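You operate a simulated robot arm through the tools that you are given. There is no shell and no other tool.

The job below is to be done with a simulated robot arm. You get a single attempt, and the scene is never put back.

## Task
Clamp the dusty core in the vee, wipe it with the yellow pad, unclamp it and rack it.
Fine: the core ends standing in the empty socket; the pad goes back where it lay; the clamp ends open. What is to be rubbed or washed off counts as gone when no trace of it is left.

The check looks at the end state, three seconds after you hand in, the way a careful person would. Anything else that was tipped, shoved, dropped, spilled or broken makes it a failure.

## Robot
A 7-joint arm with a two-finger parallel gripper, fixed in place. Base frame: the origin is on the floor under the middle of its stand, x ahead of it, y to its left, z up; the work surface is at about z = 0.85. Lengths are in m, angles in rad, forces in N, time in s.
It reaches about 1.479 m from its shoulder. Its first joint turns from -2.897 to 2.897 rad. Payload 4.4 kg.
The TCP is the grasp point between the finger pads, 0.023 m short of the fingertips. In the tool frame z runs along the fingers and y along their closing line. The gripper opens to 0.094 m. The fingers are 0.038 m wide and 0.01 m thick; the gripper's body (0.054 by 0.096 m) begins 0.039 m behind the TCP.
Orientation is told as [roll, pitch, yaw] about the base's x, y, z axes, in that order, counted from this pose: with the fingers straight down and closing along the base's y, the tool's x points along the base's -x, its y along +y and its z along -z.

## Interface
- The arm moves only by the tool move_arm. Its argument "deltas" is a list of rows, each a list of 6 numbers: the shift along the base's x, y, z in m, then the turn, a rotation vector about the base's x, y, z in rad. In form: [[x, y, z, rx, ry, rz], ...]. A call has 1 to 20 rows; each row shifts and turns the commanded pose from where the row before left it. "fingers" is the finger opening in m, from 0 to 0.094, set as the call begins (left out, the last holds). Each row takes 0.2 s and may step no farther than 0.05 m and 0.15 rad from the row before; otherwise, or with a gripper value out of range, the whole call is refused. A pose out of reach is approached as far as the arm can. The call stops where the force on the tool passes 50 N (or 10 N more than at its start, if that is more) or the arm is blocked; 0.2 s more then pass. Each finger travels about 0.072 m/s and halts on what it meets, pressing with about 32 N; the grip force reading is that of the motor and also rises with nothing between the fingers. The clock runs only during rows and for 0.2 s after the last one: add rows that do not move to give the fingers time. It gives the time, the measured TCP pose, the force on the tool (base axes), the opening and the grip force at its end, in the units of the frame above (readings bear some noise), with the torque about the TCP (base axes, N m) and any sound that the robot's microphone picked up, and new pictures: "pictures" is both (left out), scene, wrist or none.
- Cameras (640 x 400 px; columns grow to the right, rows downward): "scene" is fixed at [0.2091, 0.643, 1.5206]; the picture's right is [-0.39, -0.92, 0.00], its down [-0.49, 0.21, -0.85] and it looks along [0.78, -0.33, -0.53] (base axes); focal length 278 px, centre (320, 200). "wrist" rides on the gripper at [0.086, 0.016, -0.074] in the tool frame; the picture's right is [-0.18, 0.98, 0.00], its down [-0.58, -0.11, -0.81] and it looks along [-0.79, -0.15, 0.59] (tool axes); focal length 243 px, centre (320, 200).
- pixel_to_xyz(camera, pixels): for up to 12 pixels [column, row] of the newest picture of that camera ("zoom" is the newest enlarged one), the place [x, y, z] in the base frame of the surface seen there, good to about 0.003 m, but the place of the scene camera against the robot may be out by one fixed shift of up to 0.018 m in any direction. It takes no simulated time.
- enlarge(camera, box): a new picture of the part [left, top, right, bottom] of that camera's present view, enlarged. It takes no simulated time.
- sign_off(): hands the job in; it is judged then, once.

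Leave the gripper open and the arm clear of the work at the hand-in unless told otherwise.

The tools are called after "Emit:" as name(argument=value, ...) on one line, values as JSON. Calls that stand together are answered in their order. move_arm: Moves the arm, as the interface text tells. Its arguments: {"type":"object","properties":{"deltas":{"type":"array"},"fingers":{"type":"number"},"pictures":{"type":"string","enum":["both","scene","wrist","none"]}},"required":["deltas"]} The other tools are called the same way: pixel_to_xyz (camera, pixels) gives the place of the surface under pixels of a picture; enlarge (camera, box) takes an enlarged picture of a part of a camera's view; sign_off () hands the job in.

At the start:

```text
time: 0.0
eef_pos: [0.5122, 0.3596, 1.3474]
orientation: [0.001, 0.0, 0.001]
wrist_force: [0.1, 0.2, 0.2]
torque: [-0.01, 0.01, 0.04]
opening: 0.0938
gripper_force: 0.1
```

scene: 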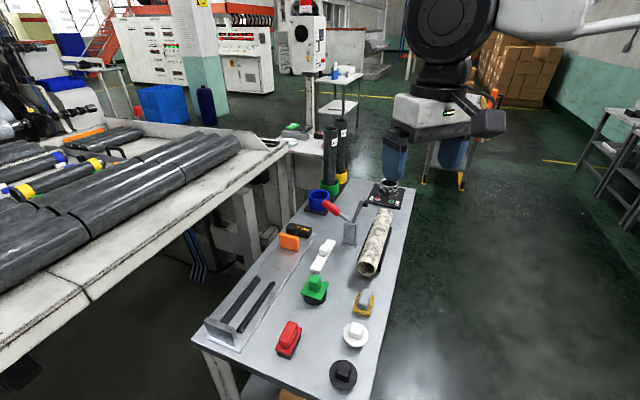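
wrist: 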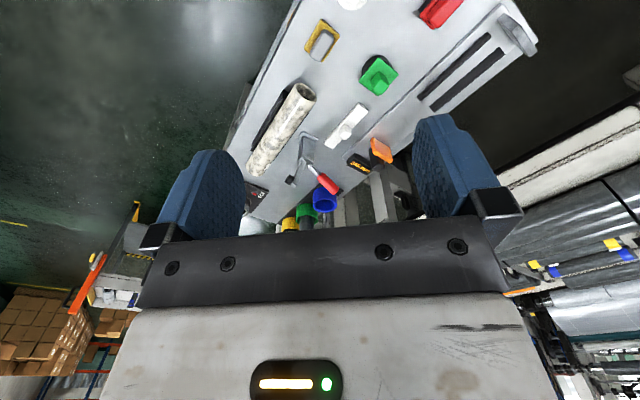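

I see a narrow table with a dusty tubular core at about (375,243), a red-handled toggle clamp near (340,215), several coloured pads, and sockets at the far end. I will enlarge parts of the scene view to look closer before moving.

Emit:
enlarge(camera="scene", box=[270, 110, 430, 210])

Emit:
enlarge(camera="scene", box=[260, 180, 420, 280])

Emit:
enlarge(camera="scene", box=[190, 260, 410, 398])

Emit:
enlarge(camera="wrist", box=[220, 50, 460, 230])

```text
4.00 times, centred on (350, 160) of scene
```

zoom: 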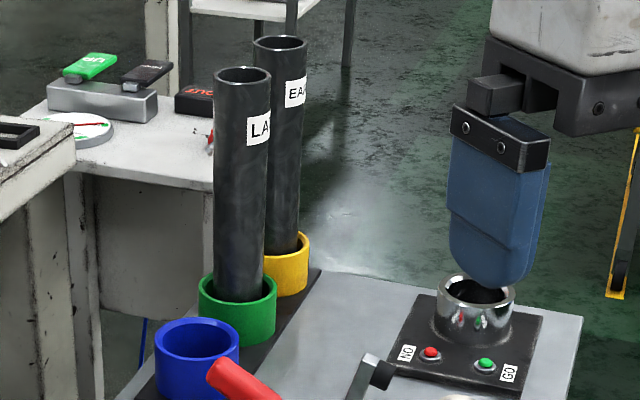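

```text
4.00 times, centred on (340, 230) of scene
```

zoom: 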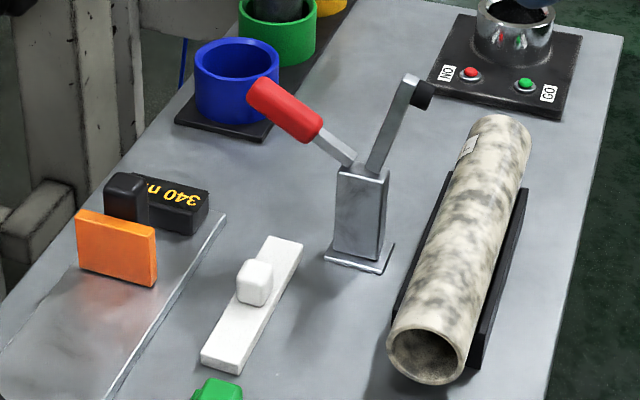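

```text
2.90 times, centred on (300, 329) of scene
```

zoom: 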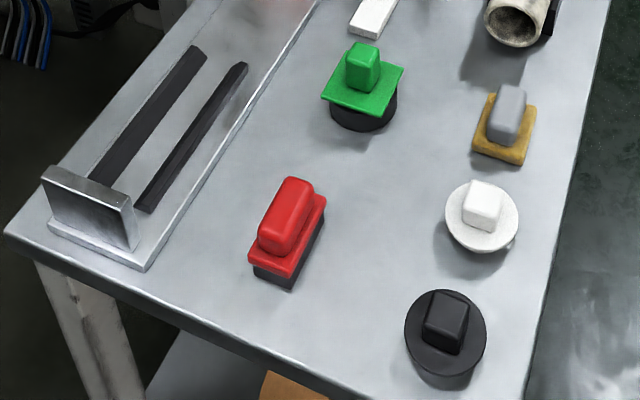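

```text
2.22 times, centred on (340, 140) of wrist
```

zoom: 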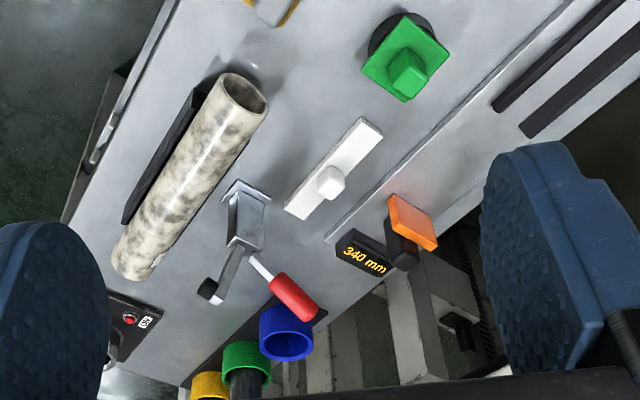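

The zooms show it well: the core (340 mm class tube) lies in a black vee, the toggle clamp (red handle, rubber-tipped arm) is open beside it, the blue socket is empty, and the yellow pad with a grey handle is at scene (362,302). I will measure points from the wrist zoom and from the scene.

Emit:
pixel_to_xyz(camera="zoom", pixels=[[240, 78], [266, 110], [128, 275], [195, 170], [205, 178], [180, 165], [245, 235], [208, 288], [290, 295], [310, 312], [285, 335], [258, 270]])

Emit:
pixel_to_xyz(camera="scene", pixels=[[369, 270], [384, 212], [375, 240], [331, 207], [362, 204], [318, 200], [364, 297], [360, 312], [349, 240], [390, 190], [355, 330], [342, 375]])

```text
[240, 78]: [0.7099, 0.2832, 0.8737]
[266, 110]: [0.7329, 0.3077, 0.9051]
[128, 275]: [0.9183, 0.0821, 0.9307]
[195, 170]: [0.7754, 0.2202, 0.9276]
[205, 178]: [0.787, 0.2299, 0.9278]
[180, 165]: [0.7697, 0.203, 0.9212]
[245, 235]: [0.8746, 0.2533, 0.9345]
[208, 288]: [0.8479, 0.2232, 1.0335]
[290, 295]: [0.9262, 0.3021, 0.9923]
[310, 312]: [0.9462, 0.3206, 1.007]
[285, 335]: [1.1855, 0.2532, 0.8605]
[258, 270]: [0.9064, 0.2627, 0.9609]
```

```text
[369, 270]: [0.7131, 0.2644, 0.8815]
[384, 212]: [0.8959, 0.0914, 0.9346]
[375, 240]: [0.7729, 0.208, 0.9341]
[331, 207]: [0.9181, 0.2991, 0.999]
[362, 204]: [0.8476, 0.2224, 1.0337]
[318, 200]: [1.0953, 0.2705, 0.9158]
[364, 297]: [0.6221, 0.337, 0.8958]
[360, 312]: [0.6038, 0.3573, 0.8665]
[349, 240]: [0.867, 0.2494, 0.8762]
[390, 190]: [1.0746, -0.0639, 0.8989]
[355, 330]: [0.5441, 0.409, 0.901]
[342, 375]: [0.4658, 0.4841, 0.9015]
```

The core's axis runs roughly from (0.72,0.29) to (0.92,0.08) at z≈0.9; the clamp post is near (0.87,0.25) with its arm tip at (0.85,0.22,1.03). I will lower the arm in free air to about (0.57,0.25,1.13) for a closer wrist view.

Emit:
move_arm(deltas=[[0.01, -0.018, -0.036, 0, 0, 0], [0.01, -0.018, -0.036, 0, 0, 0], [0.01, -0.018, -0.036, 0, 0, 0], [0.01, -0.018, -0.036, 0, 0, 0], [0.01, -0.018, -0.036, 0, 0, 0], [0.01, -0.018, -0.036, 0, 0, 0]], pictures="both")

```text
time: 1.4
eef_pos: [0.5725, 0.252, 1.1309]
orientation: [0.0, 0.0, 0.001]
wrist_force: [0.5, 0.4, 0.3]
torque: [-0.01, 0.02, 0.0]
opening: 0.0939
gripper_force: 0.1
```

scene: 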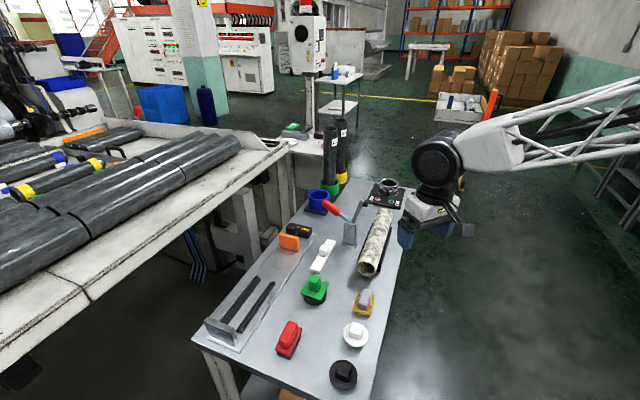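
wrist: 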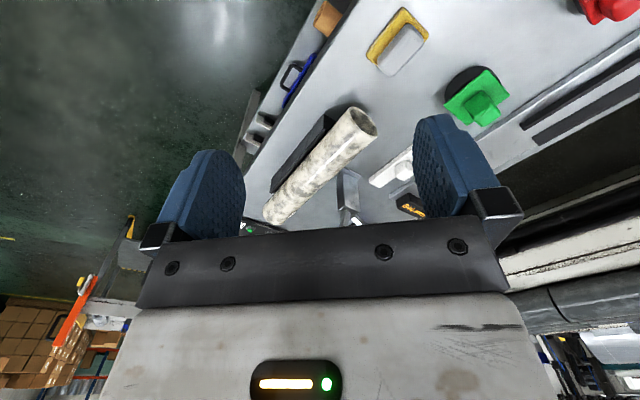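

The wrist view now shows the core at (325,160) and pad at (397,40), seen upside down. I will enlarge both views for detail and measure.

Emit:
enlarge(camera="wrist", box=[240, 90, 440, 230])

Emit:
enlarge(camera="scene", box=[330, 190, 410, 240])

Emit:
enlarge(camera="scene", box=[340, 230, 420, 280])

Emit:
enlarge(camera="scene", box=[300, 190, 380, 240])

```text
2.86 times, centred on (340, 160) of wrist
```

zoom: 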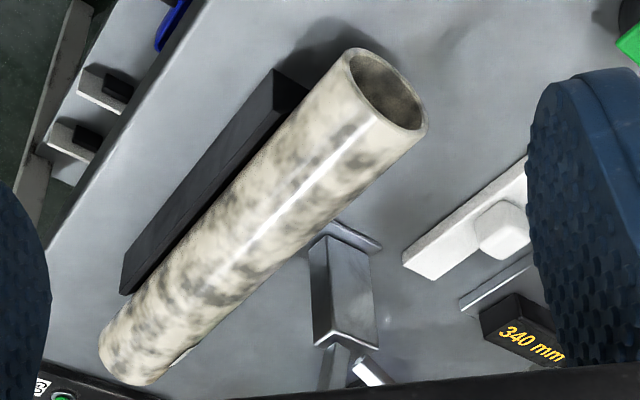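

```text
8.00 times, centred on (370, 215) of scene
```

zoom: 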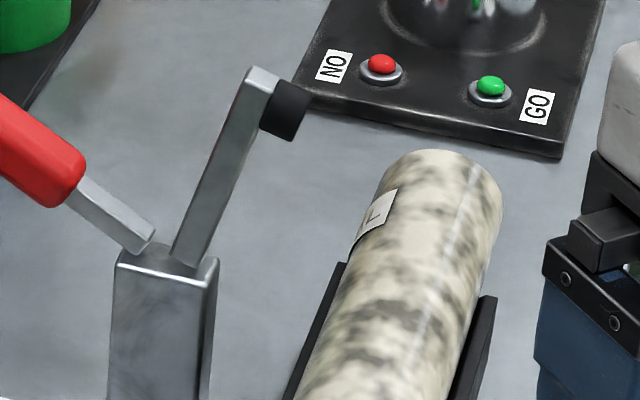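

```text
8.00 times, centred on (380, 255) of scene
```

zoom: 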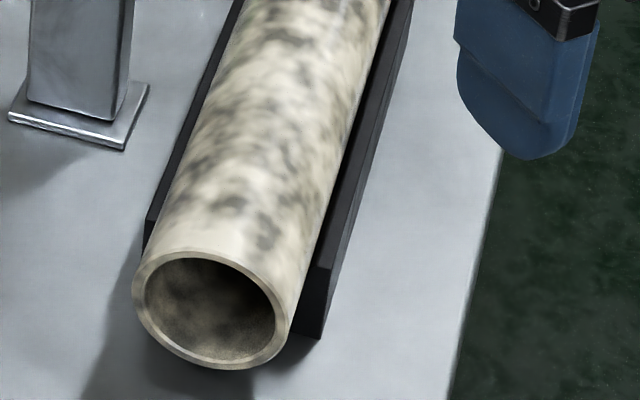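

```text
8.00 times, centred on (340, 215) of scene
```

zoom: 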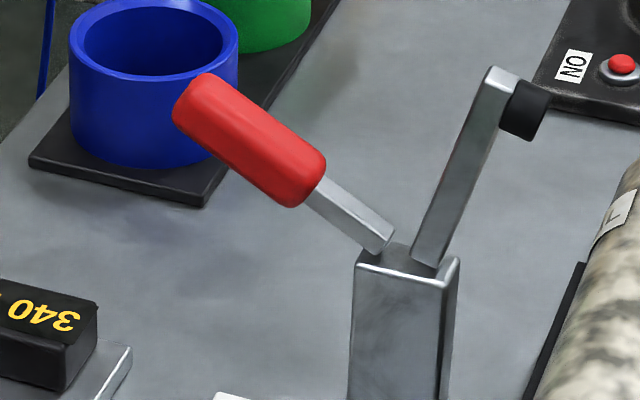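

The core's label sits at its far end ("L…"), and the clamp's arm leans up with the red handle on the other side. I will measure the core, vee, clamp and pad through the wrist picture, which carries no fixed shift.

Emit:
pixel_to_xyz(camera="wrist", pixels=[[350, 112], [360, 125], [372, 135], [340, 130], [347, 140], [354, 146], [310, 165], [317, 172], [325, 179], [278, 205], [284, 212], [292, 219]])

Emit:
pixel_to_xyz(camera="wrist", pixels=[[395, 33], [405, 50], [385, 65], [376, 50], [412, 18], [420, 35], [348, 170], [348, 205], [345, 182], [320, 125], [290, 165], [300, 130]])

Emit:
pixel_to_xyz(camera="scene", pixels=[[326, 204], [334, 210], [342, 214], [347, 217], [353, 220], [357, 212], [362, 202], [366, 203], [365, 206], [349, 225], [348, 241], [353, 222]])

Emit:
enlarge(camera="wrist", box=[340, 0, 540, 140])

```text
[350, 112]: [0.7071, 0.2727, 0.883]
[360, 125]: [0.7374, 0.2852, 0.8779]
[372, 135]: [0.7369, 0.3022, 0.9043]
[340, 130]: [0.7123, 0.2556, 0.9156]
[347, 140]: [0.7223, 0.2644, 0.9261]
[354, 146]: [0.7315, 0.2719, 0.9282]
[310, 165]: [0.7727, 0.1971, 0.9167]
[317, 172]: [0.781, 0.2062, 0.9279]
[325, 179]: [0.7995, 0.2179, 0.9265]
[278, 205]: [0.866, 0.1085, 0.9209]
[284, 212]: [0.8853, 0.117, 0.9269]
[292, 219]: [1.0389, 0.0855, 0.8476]
```

```text
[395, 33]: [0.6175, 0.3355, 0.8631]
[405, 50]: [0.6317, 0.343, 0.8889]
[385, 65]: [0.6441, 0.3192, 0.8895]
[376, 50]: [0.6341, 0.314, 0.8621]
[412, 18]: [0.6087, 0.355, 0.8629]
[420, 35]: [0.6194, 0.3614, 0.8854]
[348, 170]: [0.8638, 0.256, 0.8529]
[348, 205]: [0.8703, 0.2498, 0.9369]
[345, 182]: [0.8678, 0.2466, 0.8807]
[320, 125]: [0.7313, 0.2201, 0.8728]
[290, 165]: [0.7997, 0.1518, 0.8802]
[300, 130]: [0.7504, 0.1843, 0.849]
```

```text
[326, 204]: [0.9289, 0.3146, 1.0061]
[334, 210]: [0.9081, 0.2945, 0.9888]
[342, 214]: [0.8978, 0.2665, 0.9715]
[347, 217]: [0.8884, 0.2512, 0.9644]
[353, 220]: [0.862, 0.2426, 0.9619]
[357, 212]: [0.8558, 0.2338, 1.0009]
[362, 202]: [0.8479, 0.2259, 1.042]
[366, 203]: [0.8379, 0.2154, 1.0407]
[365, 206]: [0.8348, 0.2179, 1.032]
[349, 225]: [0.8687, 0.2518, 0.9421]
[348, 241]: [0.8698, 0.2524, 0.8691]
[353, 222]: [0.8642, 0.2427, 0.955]
```

```text
2.86 times, centred on (440, 70) of wrist
```

zoom: 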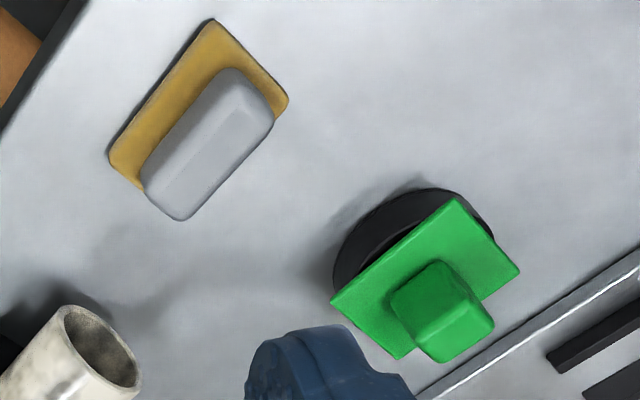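

Core fit: radius ≈0.027, axis at z≈0.90, running along about (0.70,-0.71), near end at about (0.72,0.285). The clamp pivot sits ≈0.085 to the side of the core at z≈0.96. I will yaw the tool +44.5° and move above the core to look at the clamp and handle from the core side.

Emit:
move_arm(deltas=[[0.038, -0.0115, 0.005, 0, 0, 0.1295], [0.038, -0.0115, 0.005, 0, 0, 0.1295], [0.038, -0.0115, 0.005, 0, 0, 0.1295], [0.038, -0.0115, 0.005, 0, 0, 0.1295], [0.038, -0.0115, 0.0, 0, 0, 0.1295], [0.038, -0.0115, 0.0, 0, 0, 0.1295]])

```text
time: 2.8
eef_pos: [0.7987, 0.1834, 1.151]
orientation: [0.0, 0.0, 0.779]
wrist_force: [-0.6, 0.2, 0.7]
torque: [0.03, 0.04, -0.01]
opening: 0.094
gripper_force: 0.1
```

scene: 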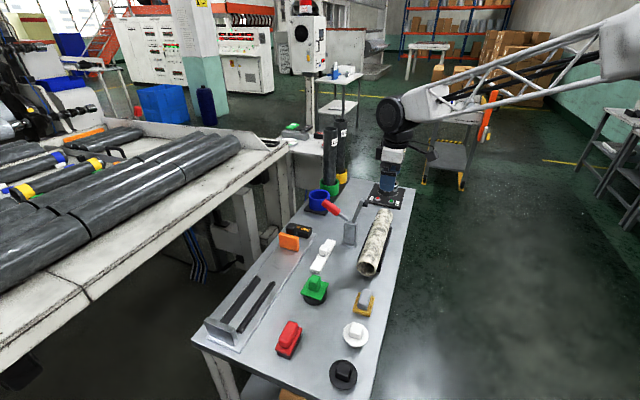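
wrist: 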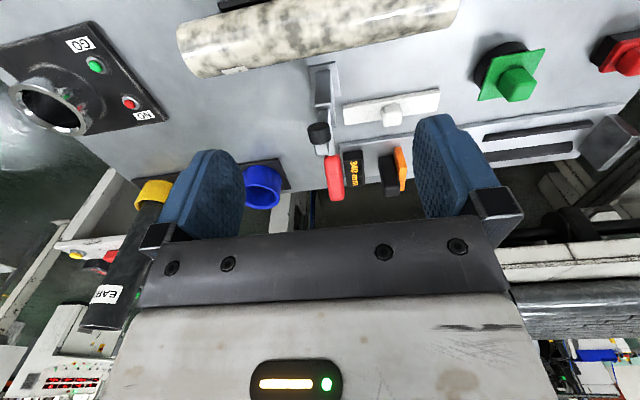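

The wrist view now has the whole core at top (180–460, 0–75), clamp at (325,100–200), socket at (262,187). Enlarging to measure.

Emit:
enlarge(camera="wrist", box=[230, 50, 410, 210])

Emit:
enlarge(camera="wrist", box=[160, 0, 480, 110])

Emit:
pixel_to_xyz(camera="wrist", pixels=[[188, 55], [200, 65], [182, 40], [445, 10], [320, 40], [320, 55], [318, 25], [240, 40], [240, 60], [400, 20], [400, 35], [232, 70]])

Emit:
pixel_to_xyz(camera="wrist", pixels=[[322, 75], [322, 100], [318, 130], [321, 148], [325, 152], [335, 165], [336, 180], [338, 195], [330, 160], [262, 172], [275, 188], [248, 185]])

```text
2.50 times, centred on (320, 130) of wrist
```

zoom: 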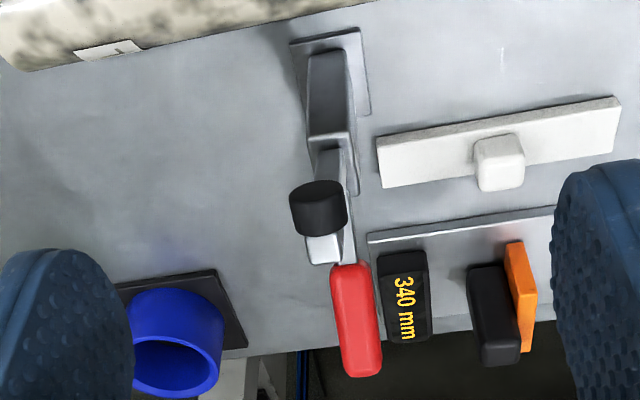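

```text
2.00 times, centred on (320, 55) of wrist
```

zoom: 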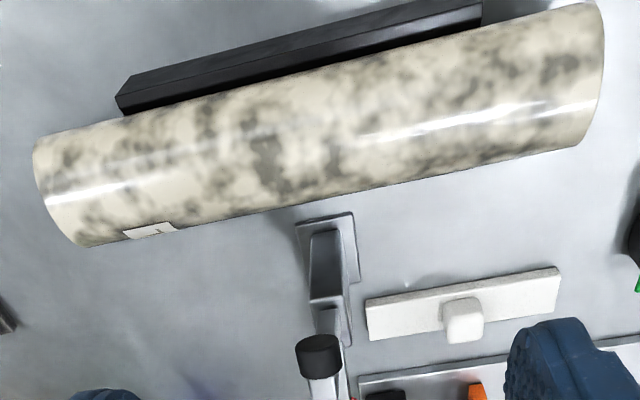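

```text
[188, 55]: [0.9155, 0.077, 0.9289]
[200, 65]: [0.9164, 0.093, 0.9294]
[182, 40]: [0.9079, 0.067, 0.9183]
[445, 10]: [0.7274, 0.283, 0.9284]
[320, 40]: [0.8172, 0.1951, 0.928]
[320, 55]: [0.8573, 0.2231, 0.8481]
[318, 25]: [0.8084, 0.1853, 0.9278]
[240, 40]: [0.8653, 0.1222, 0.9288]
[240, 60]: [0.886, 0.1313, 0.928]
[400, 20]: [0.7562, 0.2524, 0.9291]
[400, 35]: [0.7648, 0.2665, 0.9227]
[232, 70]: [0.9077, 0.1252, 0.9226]
```

```text
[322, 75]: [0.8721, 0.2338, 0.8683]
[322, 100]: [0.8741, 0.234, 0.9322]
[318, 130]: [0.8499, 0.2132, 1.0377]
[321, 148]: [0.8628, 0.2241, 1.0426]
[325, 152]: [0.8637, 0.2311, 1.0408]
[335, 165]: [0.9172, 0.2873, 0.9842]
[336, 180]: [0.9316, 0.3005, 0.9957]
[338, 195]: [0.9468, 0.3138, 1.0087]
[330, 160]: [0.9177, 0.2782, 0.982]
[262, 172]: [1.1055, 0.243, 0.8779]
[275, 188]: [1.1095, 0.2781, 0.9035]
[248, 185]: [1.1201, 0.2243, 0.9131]
```

I refined: core radius ≈0.030, length ≈0.30, centre near (0.825,0.178), and the clamp sits at its mid-length. I want to see whether the wrist camera is a physical body that could hit the clamp arm, so I enlarge the scene view around the gripper.

Emit:
enlarge(camera="scene", box=[330, 120, 450, 220])

Emit:
pixel_to_xyz(camera="wrist", pixels=[[332, 162], [341, 162], [330, 175], [342, 175], [334, 178], [336, 198], [326, 170], [347, 178], [344, 197], [332, 197], [340, 150], [345, 170]])

```text
4.00 times, centred on (390, 170) of scene
```

zoom: 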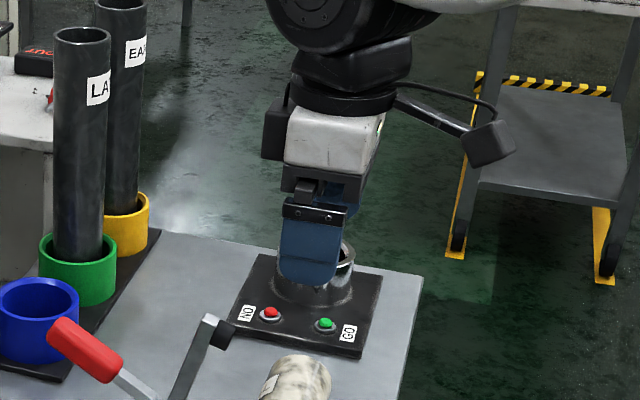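

```text
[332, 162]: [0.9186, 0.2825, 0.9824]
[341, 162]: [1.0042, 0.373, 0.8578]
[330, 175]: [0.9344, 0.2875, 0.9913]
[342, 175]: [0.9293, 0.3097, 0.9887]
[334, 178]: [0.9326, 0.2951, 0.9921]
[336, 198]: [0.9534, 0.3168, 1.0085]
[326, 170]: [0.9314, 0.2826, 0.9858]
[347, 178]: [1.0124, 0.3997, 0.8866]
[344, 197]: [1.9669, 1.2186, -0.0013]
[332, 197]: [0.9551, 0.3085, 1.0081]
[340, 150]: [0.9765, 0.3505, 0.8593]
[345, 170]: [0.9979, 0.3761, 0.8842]
```

There is a camera box on a stalk on the -n side of the gripper, so gripping the handle with a vertical tool would put it close to the raised clamp arm. I'll tilt the tool 30° (leaning outward, fingers pointing down and towards the core), and stage above the handle at about (0.965,0.332,1.07), gripper 0.06 open, then look.

Emit:
move_arm(deltas=[[0.0278, 0.0248, 0, 0, 0, 0], [0.0278, 0.0248, 0, -0.0909, 0.0942, 0], [0.0278, 0.0248, 0, -0.0909, 0.0942, 0], [0.0278, 0.0248, 0, -0.0909, 0.0942, 0], [0.0278, 0.0248, 0, -0.0909, 0.0942, 0], [0.0277, 0.0245, -0.02, 0, 0, 0], [0, 0, -0.03, 0, 0, 0], [0, 0, -0.029, 0, 0, 0]], fingers=0.06)

```text
time: 4.6
eef_pos: [0.9671, 0.3312, 1.073]
orientation: [0.006, 0.52, 0.781]
wrist_force: [-0.4, 0.1, 1.7]
torque: [0.03, -0.01, -0.02]
opening: 0.0599
gripper_force: 0.0
```

scene: 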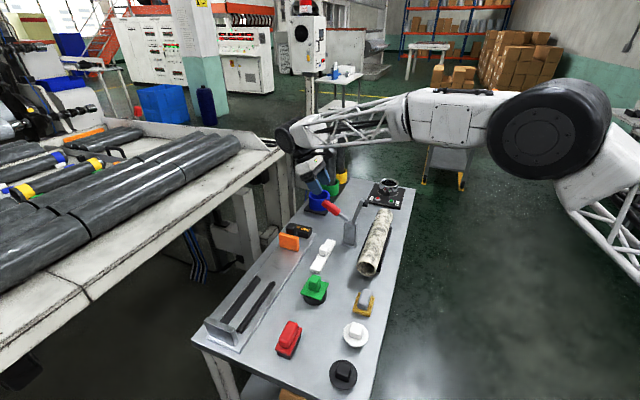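
wrist: 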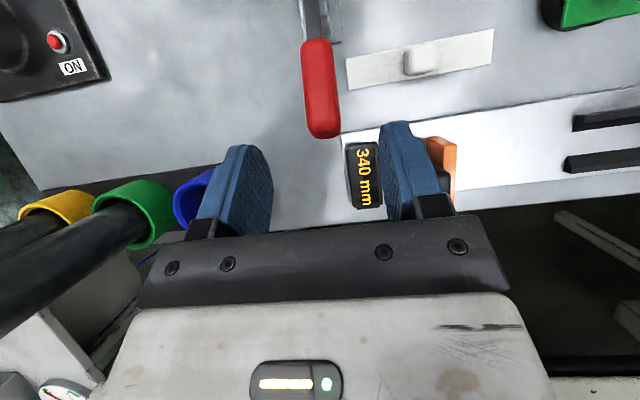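

The red handle is now at (322,90), centred between the finger planes. I'll re-measure it from this closer view before descending.

Emit:
pixel_to_xyz(camera="wrist", pixels=[[318, 60], [320, 85], [323, 110], [324, 128], [308, 85], [332, 85], [313, 20], [322, 134], [310, 110], [336, 110]])

Emit:
enlarge(camera="wrist", box=[220, 0, 420, 140])

Emit:
enlarge(camera="scene", box=[270, 130, 400, 250])

```text
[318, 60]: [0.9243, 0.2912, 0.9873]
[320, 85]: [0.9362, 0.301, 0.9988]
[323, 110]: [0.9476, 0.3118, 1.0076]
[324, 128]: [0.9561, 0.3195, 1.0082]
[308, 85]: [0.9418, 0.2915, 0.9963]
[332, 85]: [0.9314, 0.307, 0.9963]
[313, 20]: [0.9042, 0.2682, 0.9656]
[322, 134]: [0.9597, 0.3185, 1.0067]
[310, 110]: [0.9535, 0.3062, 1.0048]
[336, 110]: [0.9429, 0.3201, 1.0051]
```

```text
2.86 times, centred on (320, 70) of wrist
```

zoom: 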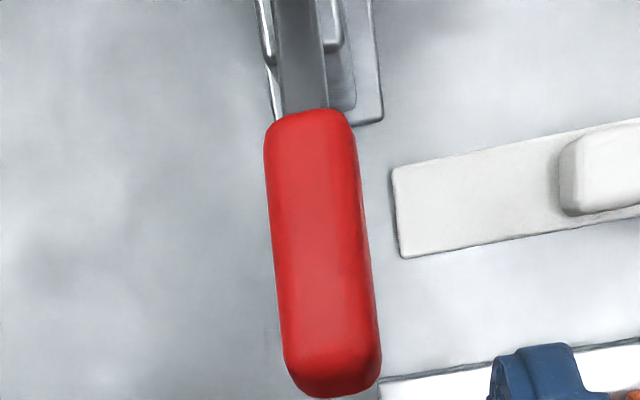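

```text
3.33 times, centred on (335, 190) of scene
```

zoom: 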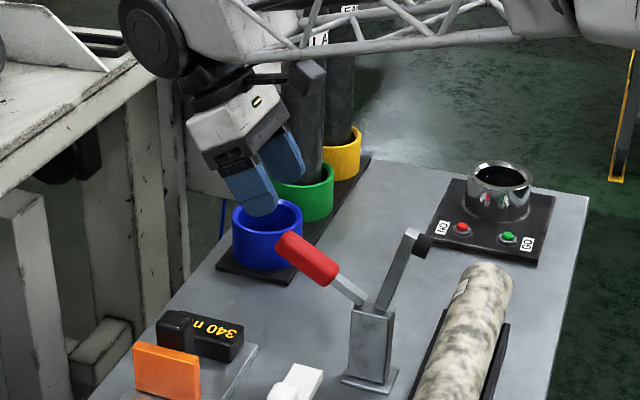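

Handle centre is about (0.936,0.3005,0.987), handle direction 33° above horizontal. I'll descend along the tool axis so the handle sits between the open fingers.

Emit:
move_arm(deltas=[[-0.0104, -0.0102, -0.0287, 0, 0, 0], [-0.0104, -0.0102, -0.0287, 0, 0, 0], [-0.0104, -0.0102, -0.0286, 0, 0, 0]])

```text
time: 5.4
eef_pos: [0.9365, 0.3003, 0.9877]
orientation: [0.005, 0.523, 0.777]
wrist_force: [1.0, -0.6, 1.5]
torque: [0.01, 0.0, 0.01]
opening: 0.0599
gripper_force: 0.1
```

scene: 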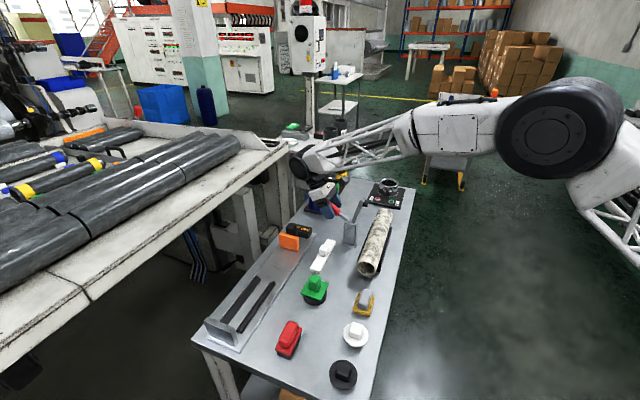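
wrist: 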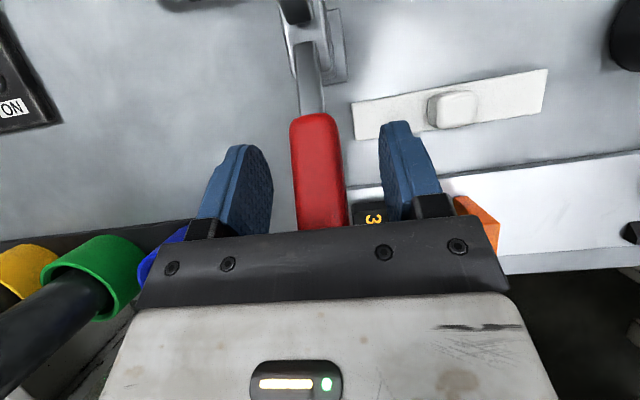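

The handle lies centred between the fingers at (320,170). Closing on it now.

Emit:
move_arm(deltas=[[0, 0, 0, 0, 0, 0], [0, 0, 0, 0, 0, 0], [0, 0, 0, 0, 0, 0], [0, 0, 0, 0, 0, 0]], fingers=0.0, pictures="wrist")

```text
time: 6.4
eef_pos: [0.9364, 0.3012, 0.9869]
orientation: [0.006, 0.521, 0.78]
wrist_force: [2.2, -6.8, -1.7]
torque: [-0.55, -0.61, 2.05]
opening: 0.0243
gripper_force: 44.8
```

wrist: 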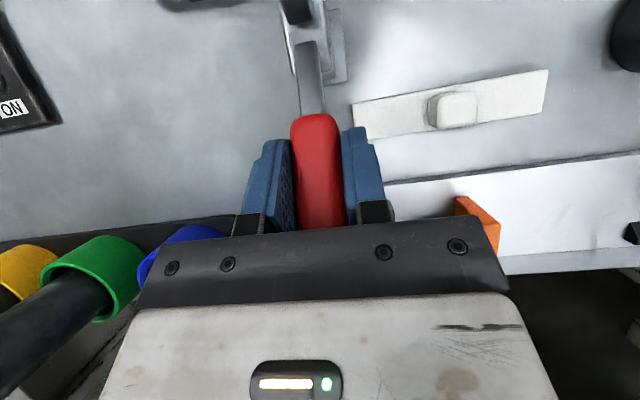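

Gripped at 0.0243 m opening. Now I'll swing the handle along its arc (pivot about n=0.803, z=0.936, radius ≈0.094) up and towards the core, first 24° in small steps, reading the forces.

Emit:
move_arm(deltas=[[-0.0058, -0.0054, 0.0105, 0, 0, 0], [-0.0068, -0.0063, 0.0093, 0, 0, 0], [-0.0077, -0.0072, 0.0079, 0, 0, 0]])

```text
time: 7.2
eef_pos: [0.9162, 0.2798, 1.0144]
orientation: [0.006, 0.523, 0.778]
wrist_force: [29.7, -12.3, -17.8]
torque: [0.31, -1.49, 1.26]
opening: 0.0239
gripper_force: 45.3
```

scene: 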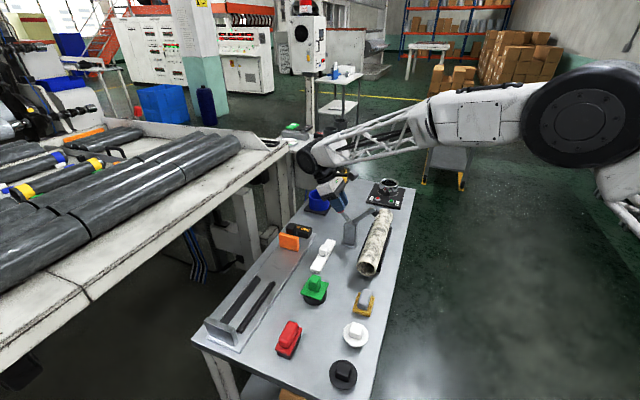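
wrist: 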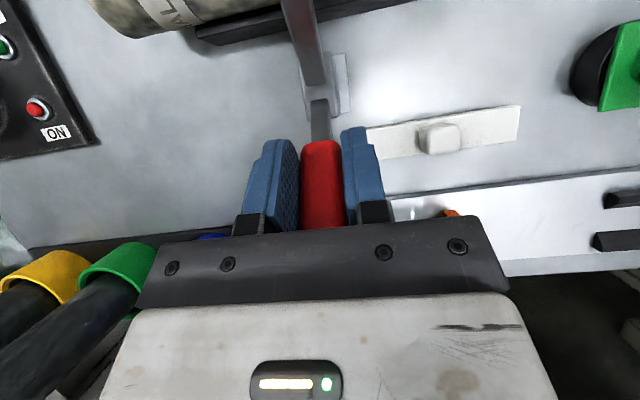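

The clamp arm is swinging down. The force shows ~29 N along +d (my plane of motion is off by a few degrees), so I'll relieve by ~2.5 mm in +d and use the steeper direction from now on. Checking the scene close-up first.

Emit:
enlarge(camera="scene", box=[310, 170, 410, 260])

Emit:
pixel_to_xyz(camera="wrist", pixels=[[322, 160], [320, 120], [322, 200], [305, 40], [300, 15], [315, 90], [320, 105]])

```text
4.44 times, centred on (360, 215) of scene
```

zoom: 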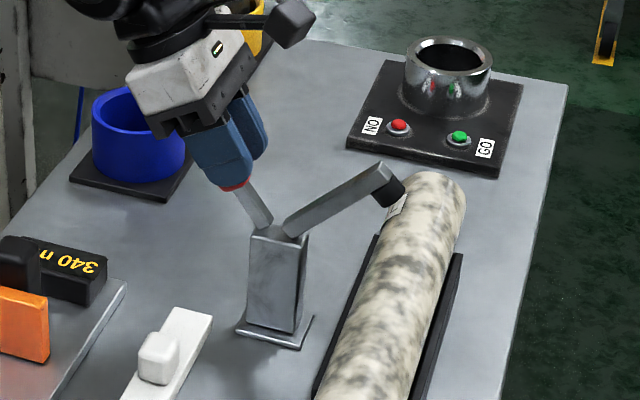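

```text
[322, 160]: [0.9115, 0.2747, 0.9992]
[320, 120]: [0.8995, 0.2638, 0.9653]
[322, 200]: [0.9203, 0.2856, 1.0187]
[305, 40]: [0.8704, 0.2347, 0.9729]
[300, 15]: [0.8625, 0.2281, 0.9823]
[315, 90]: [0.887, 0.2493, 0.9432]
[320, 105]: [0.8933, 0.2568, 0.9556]
```

The arm is halfway down at about 40°. Continuing the arc, three more steps with the lateral relief.

Emit:
move_arm(deltas=[[-0.0059, -0.0104, 0.0064, 0, 0, 0], [-0.0085, -0.0088, 0.0047, 0, 0, 0]], pictures="scene")

Emit:
enlarge(camera="scene", box=[310, 170, 410, 260])

```text
time: 7.8
eef_pos: [0.9009, 0.2634, 1.0259]
orientation: [0.007, 0.524, 0.78]
wrist_force: [-5.7, 28.9, -8.2]
torque: [0.05, -1.72, 1.23]
opening: 0.0242
gripper_force: 45.3
```

scene: 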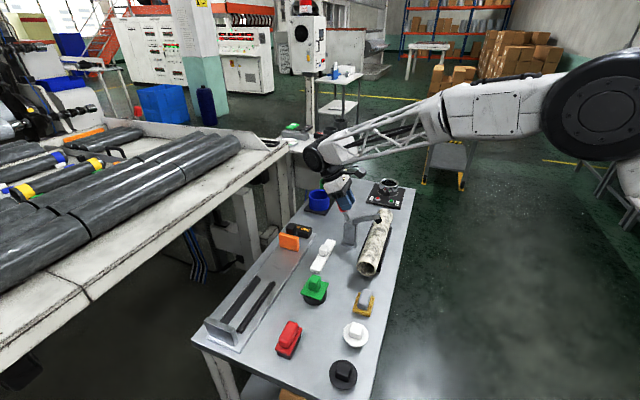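

```text
4.44 times, centred on (360, 215) of scene
```

zoom: 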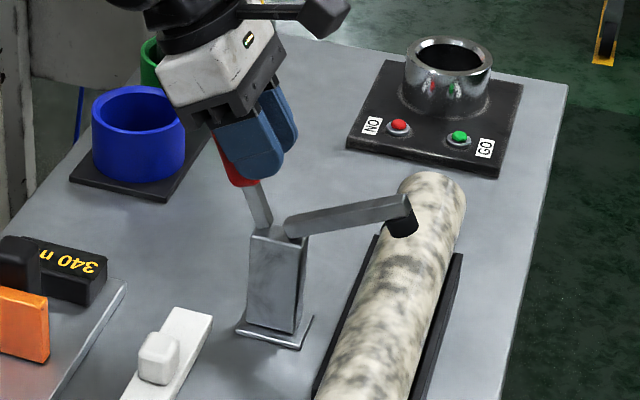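

The arm is nearly down; lateral force has now reversed (-24 N along d), so I correct 1.6 mm back and move another 8° step.

Emit:
move_arm(deltas=[[-0.0101, -0.008, 0.0029, 0, 0, 0]], pictures="scene")

Emit:
enlarge(camera="scene", box=[310, 170, 410, 260])

```text
time: 8.2
eef_pos: [0.891, 0.2554, 1.03]
orientation: [0.005, 0.522, 0.778]
wrist_force: [-4.7, 31.5, 7.9]
torque: [0.36, -2.06, 1.03]
opening: 0.0239
gripper_force: 45.1
```

scene: 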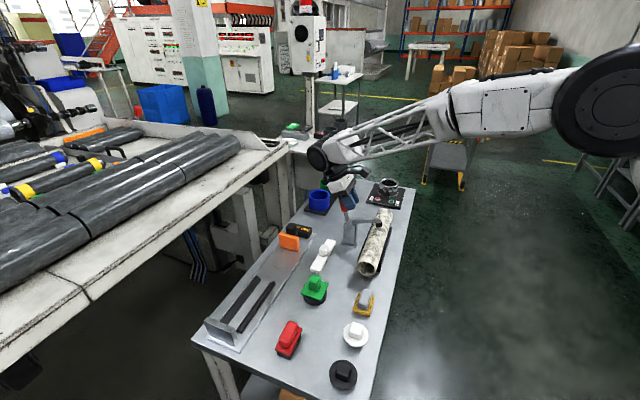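

```text
4.44 times, centred on (360, 215) of scene
```

zoom: 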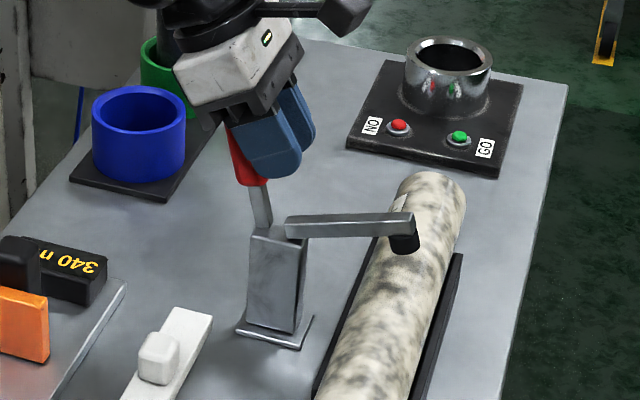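

The arm is now about level with the rubber tip close to the core. One smaller step with another lateral correction to feel for contact.

Emit:
move_arm(deltas=[[-0.0058, -0.0034, 0.0008, 0, 0, 0]], pictures="both")

Emit:
enlarge(camera="scene", box=[330, 190, 410, 250])

```text
time: 8.6
eef_pos: [0.8868, 0.2507, 1.0314]
orientation: [0.003, 0.52, 0.778]
wrist_force: [11.2, 24.1, 23.1]
torque: [0.76, -2.52, 0.67]
opening: 0.0239
gripper_force: 45.3
```

scene: 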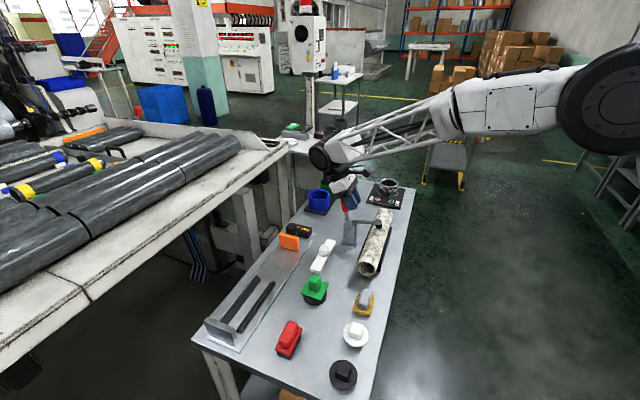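
wrist: 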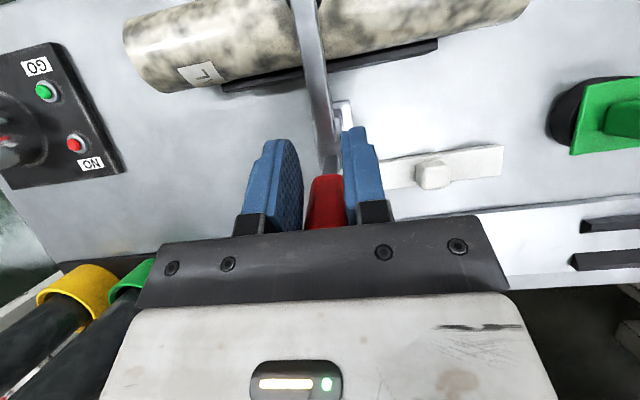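

```text
6.67 times, centred on (370, 220) of scene
```

zoom: 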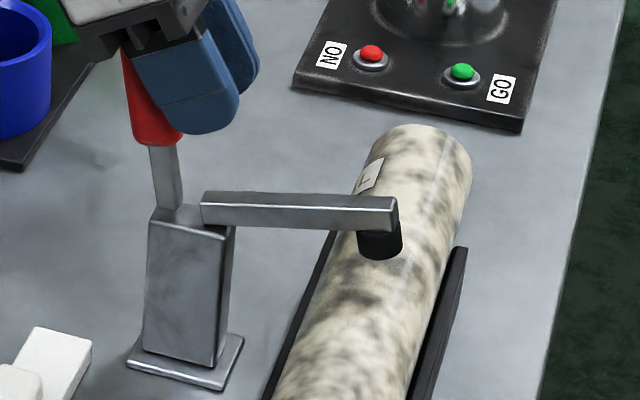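

The rubber tip is touching the core's top; no click heard yet. I'll push a little further (towards upright), lifting 1.5 mm and turning the tool slightly with the handle to relieve the torque.

Emit:
move_arm(deltas=[[-0.0045, -0.0043, 0.0018, 0.05, -0.05, 0]], pictures="both")

Emit:
enlarge(camera="scene", box=[330, 190, 410, 250])

```text
time: 9.0
eef_pos: [0.8809, 0.2448, 1.0311]
orientation: [0.005, 0.452, 0.778]
wrist_force: [3.9, 6.8, 21.1]
torque: [-0.19, -1.91, 0.28]
opening: 0.0241
gripper_force: 45.2
```

scene: 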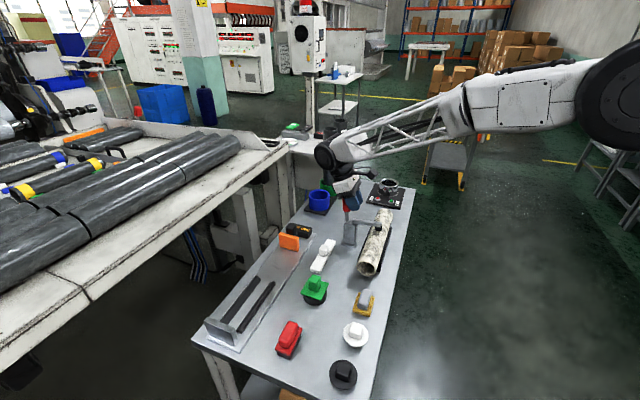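
wrist: 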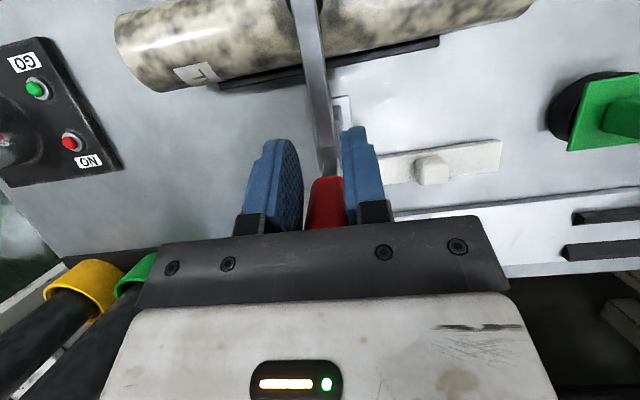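

```text
6.67 times, centred on (370, 220) of scene
```

zoom: 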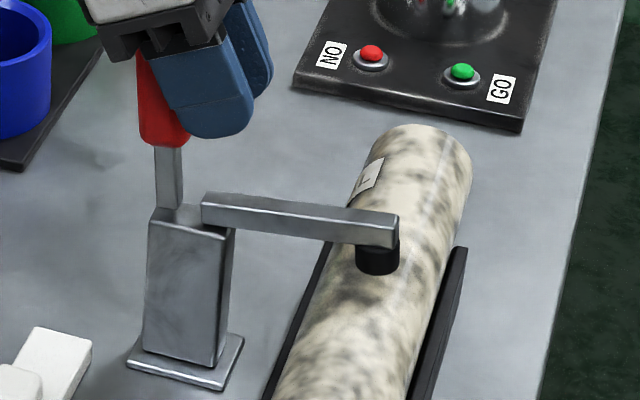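

The arm dropped a bit further and the rubber sits on the core; the handle still leans slightly outward. I'll push a bit more, raising 3 mm to relieve the upward force.

Emit:
move_arm(deltas=[[-0.0042, -0.0043, 0.0025, 0.035, -0.035, 0]], pictures="both")

Emit:
enlarge(camera="scene", box=[330, 190, 410, 250])

```text
time: 9.4
eef_pos: [0.8764, 0.2399, 1.0307]
orientation: [0.01, 0.407, 0.78]
wrist_force: [16.9, -1.9, -12.1]
torque: [-0.3, -1.12, -0.02]
opening: 0.0239
gripper_force: 45.7
```

scene: 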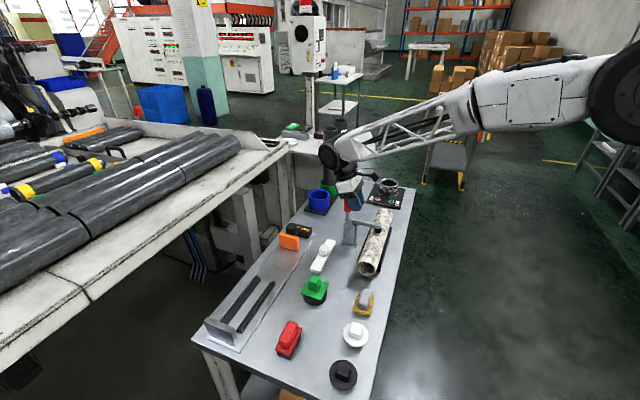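
wrist: 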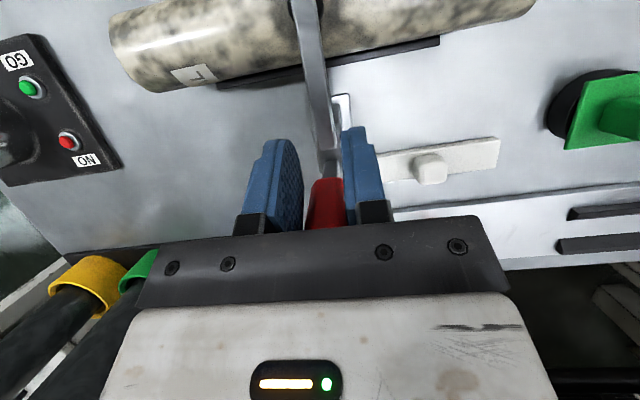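

```text
6.67 times, centred on (370, 220) of scene
```

zoom: 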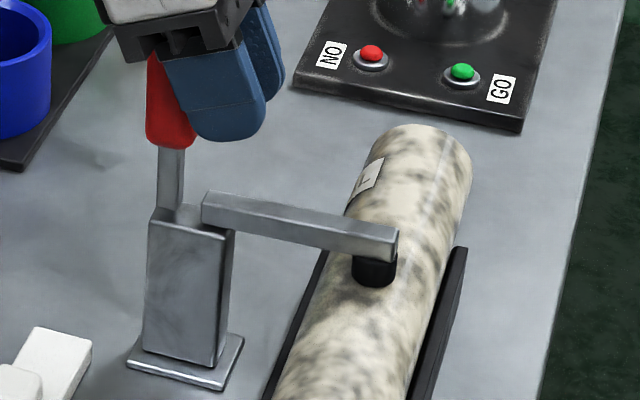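

The arm is still descending, so it hadn't fully contacted. I'll measure the rubber tip against the core top before pushing on.

Emit:
pixel_to_xyz(camera="zoom", pixels=[[375, 278], [375, 265], [390, 268], [360, 270], [385, 245], [375, 295], [395, 300], [410, 290], [425, 260], [165, 190], [155, 110], [250, 215]])

Emit:
pixel_to_xyz(camera="wrist", pixels=[[305, 10], [315, 60], [325, 130], [330, 175], [325, 210], [270, 20], [350, 15], [335, 150]])

```text
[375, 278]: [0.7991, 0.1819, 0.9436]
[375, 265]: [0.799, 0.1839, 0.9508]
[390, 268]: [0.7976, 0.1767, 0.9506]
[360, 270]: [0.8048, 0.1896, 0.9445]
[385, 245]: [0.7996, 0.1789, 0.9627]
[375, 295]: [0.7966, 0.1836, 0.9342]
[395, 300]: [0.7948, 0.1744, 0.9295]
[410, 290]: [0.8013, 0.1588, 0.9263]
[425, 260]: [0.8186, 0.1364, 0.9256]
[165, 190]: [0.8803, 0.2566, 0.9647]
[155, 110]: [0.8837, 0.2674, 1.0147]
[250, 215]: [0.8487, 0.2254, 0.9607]
```

```text
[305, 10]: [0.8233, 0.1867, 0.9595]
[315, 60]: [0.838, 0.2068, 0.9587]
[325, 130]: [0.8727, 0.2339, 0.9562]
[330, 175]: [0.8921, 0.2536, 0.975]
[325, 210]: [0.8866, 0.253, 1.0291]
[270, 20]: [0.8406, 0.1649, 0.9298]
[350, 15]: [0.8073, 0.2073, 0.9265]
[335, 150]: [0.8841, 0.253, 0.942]
```

The arm is level and the rubber lower rim is a few mm above the core crown. Another small push.

Emit:
move_arm(deltas=[[-0.0025, -0.0042, -0.0008, 0.03, -0.03, 0]], pictures="both")

Emit:
enlarge(camera="scene", box=[330, 190, 410, 250])

```text
time: 9.8
eef_pos: [0.8747, 0.2384, 1.0312]
orientation: [0.011, 0.365, 0.781]
wrist_force: [28.9, 14.1, -24.4]
torque: [-1.16, 0.15, 0.04]
opening: 0.0234
gripper_force: 45.3
```

scene: 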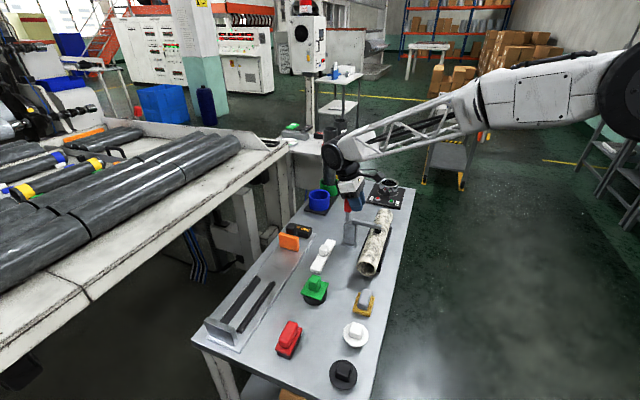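
wrist: 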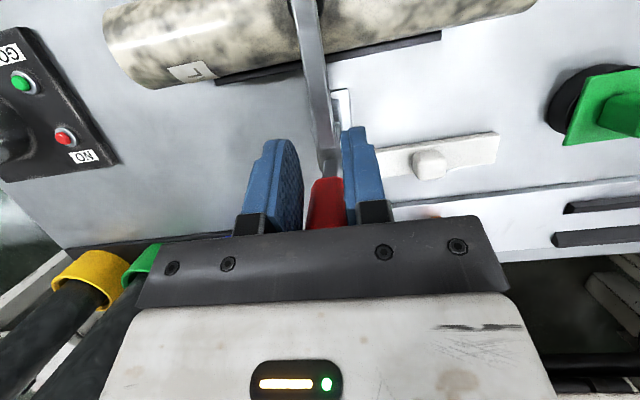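

```text
6.67 times, centred on (370, 220) of scene
```

zoom: 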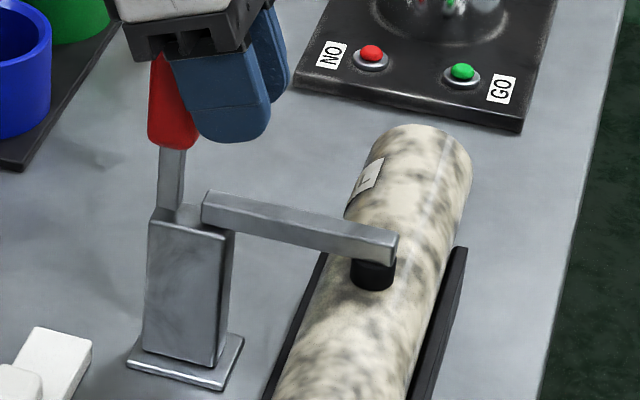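

Resistance has risen to about 30 N along the push — the rubber is now bearing on the core. I'll relieve the downward pull and push slightly more to see if the toggle goes over centre.

Emit:
move_arm(deltas=[[-0.0016, -0.0026, -0.0015, 0, 0, 0], [0, 0, 0, 0, 0, 0]], pictures="scene")

Emit:
enlarge(camera="scene", box=[330, 190, 410, 250])

```text
time: 10.4
eef_pos: [0.8731, 0.2372, 1.0315]
orientation: [0.006, 0.359, 0.78]
wrist_force: [19.5, 34.7, -10.0]
torque: [-0.67, -0.13, 0.27]
opening: 0.0238
gripper_force: 44.8
```

scene: 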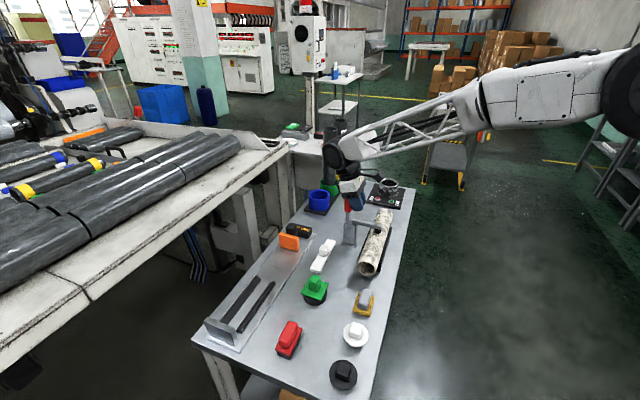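

```text
6.67 times, centred on (370, 220) of scene
```

zoom: 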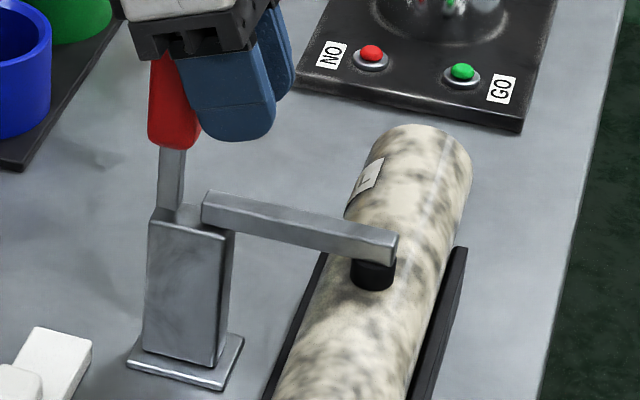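

It is now nearly blocked (38 N along the push, no further arm travel). One more firm push, within the force limit, to make sure it is over centre.

Emit:
move_arm(deltas=[[-0.0018, -0.0008, 0, 0, 0, 0], [-0.0012, -0.0012, 0, 0, 0, 0], [0, 0, 0, 0, 0, 0]], pictures="scene")

Emit:
enlarge(camera="scene", box=[330, 190, 410, 250])

```text
time: 11.2
eef_pos: [0.8704, 0.2338, 1.032]
orientation: [0.007, 0.359, 0.78]
wrist_force: [15.0, 39.4, 6.9]
torque: [-0.64, -0.21, 0.38]
opening: 0.0232
gripper_force: 44.8
```

scene: 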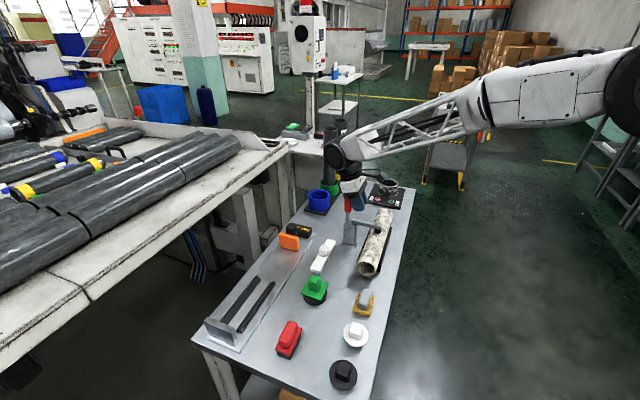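

```text
6.67 times, centred on (370, 220) of scene
```

zoom: 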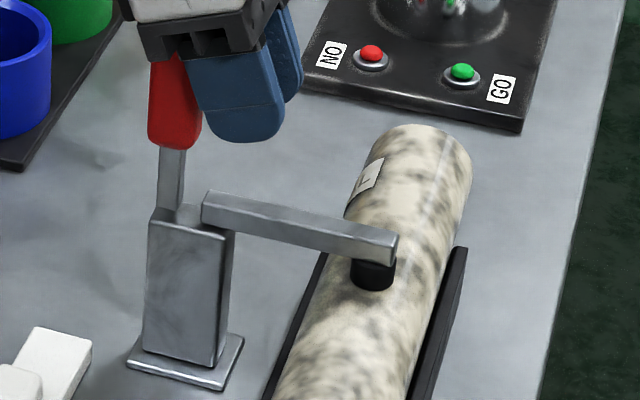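

The arm and handle no longer move; pads are just slipping, so the clamp is fully closed on the core. Releasing the handle and watching whether it stays.

Emit:
move_arm(deltas=[[0, 0, 0, 0, 0, 0], [0, 0, 0, 0, 0, 0], [0, 0, 0, 0, 0, 0]], fingers=0.07, pictures="both")

Emit:
enlarge(camera="scene", box=[330, 190, 410, 250])

```text
time: 12.0
eef_pos: [0.8694, 0.2331, 1.0311]
orientation: [0.009, 0.362, 0.781]
wrist_force: [0.8, 0.5, 1.2]
torque: [0.02, -0.01, -0.04]
opening: 0.0698
gripper_force: 0.1
```

scene: 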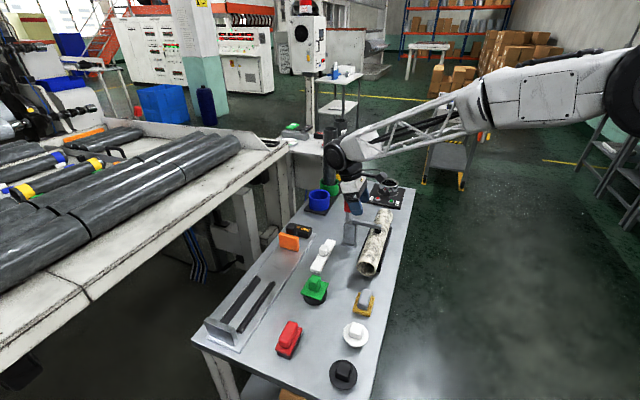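
wrist: 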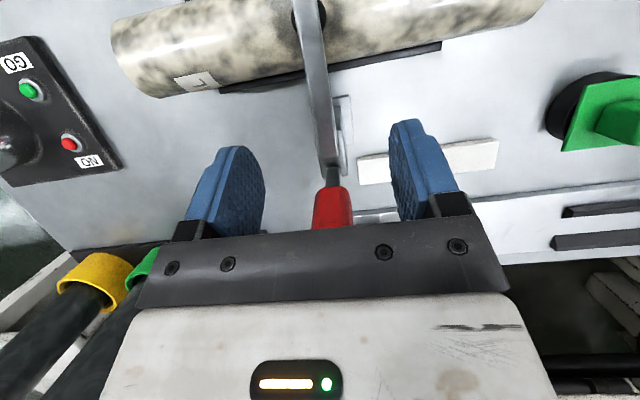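

```text
6.67 times, centred on (370, 220) of scene
```

zoom: 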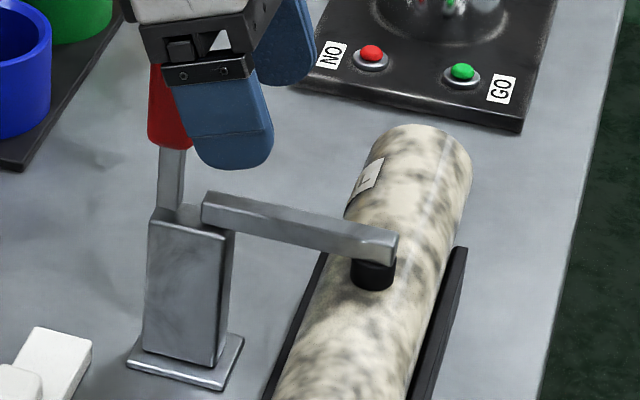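

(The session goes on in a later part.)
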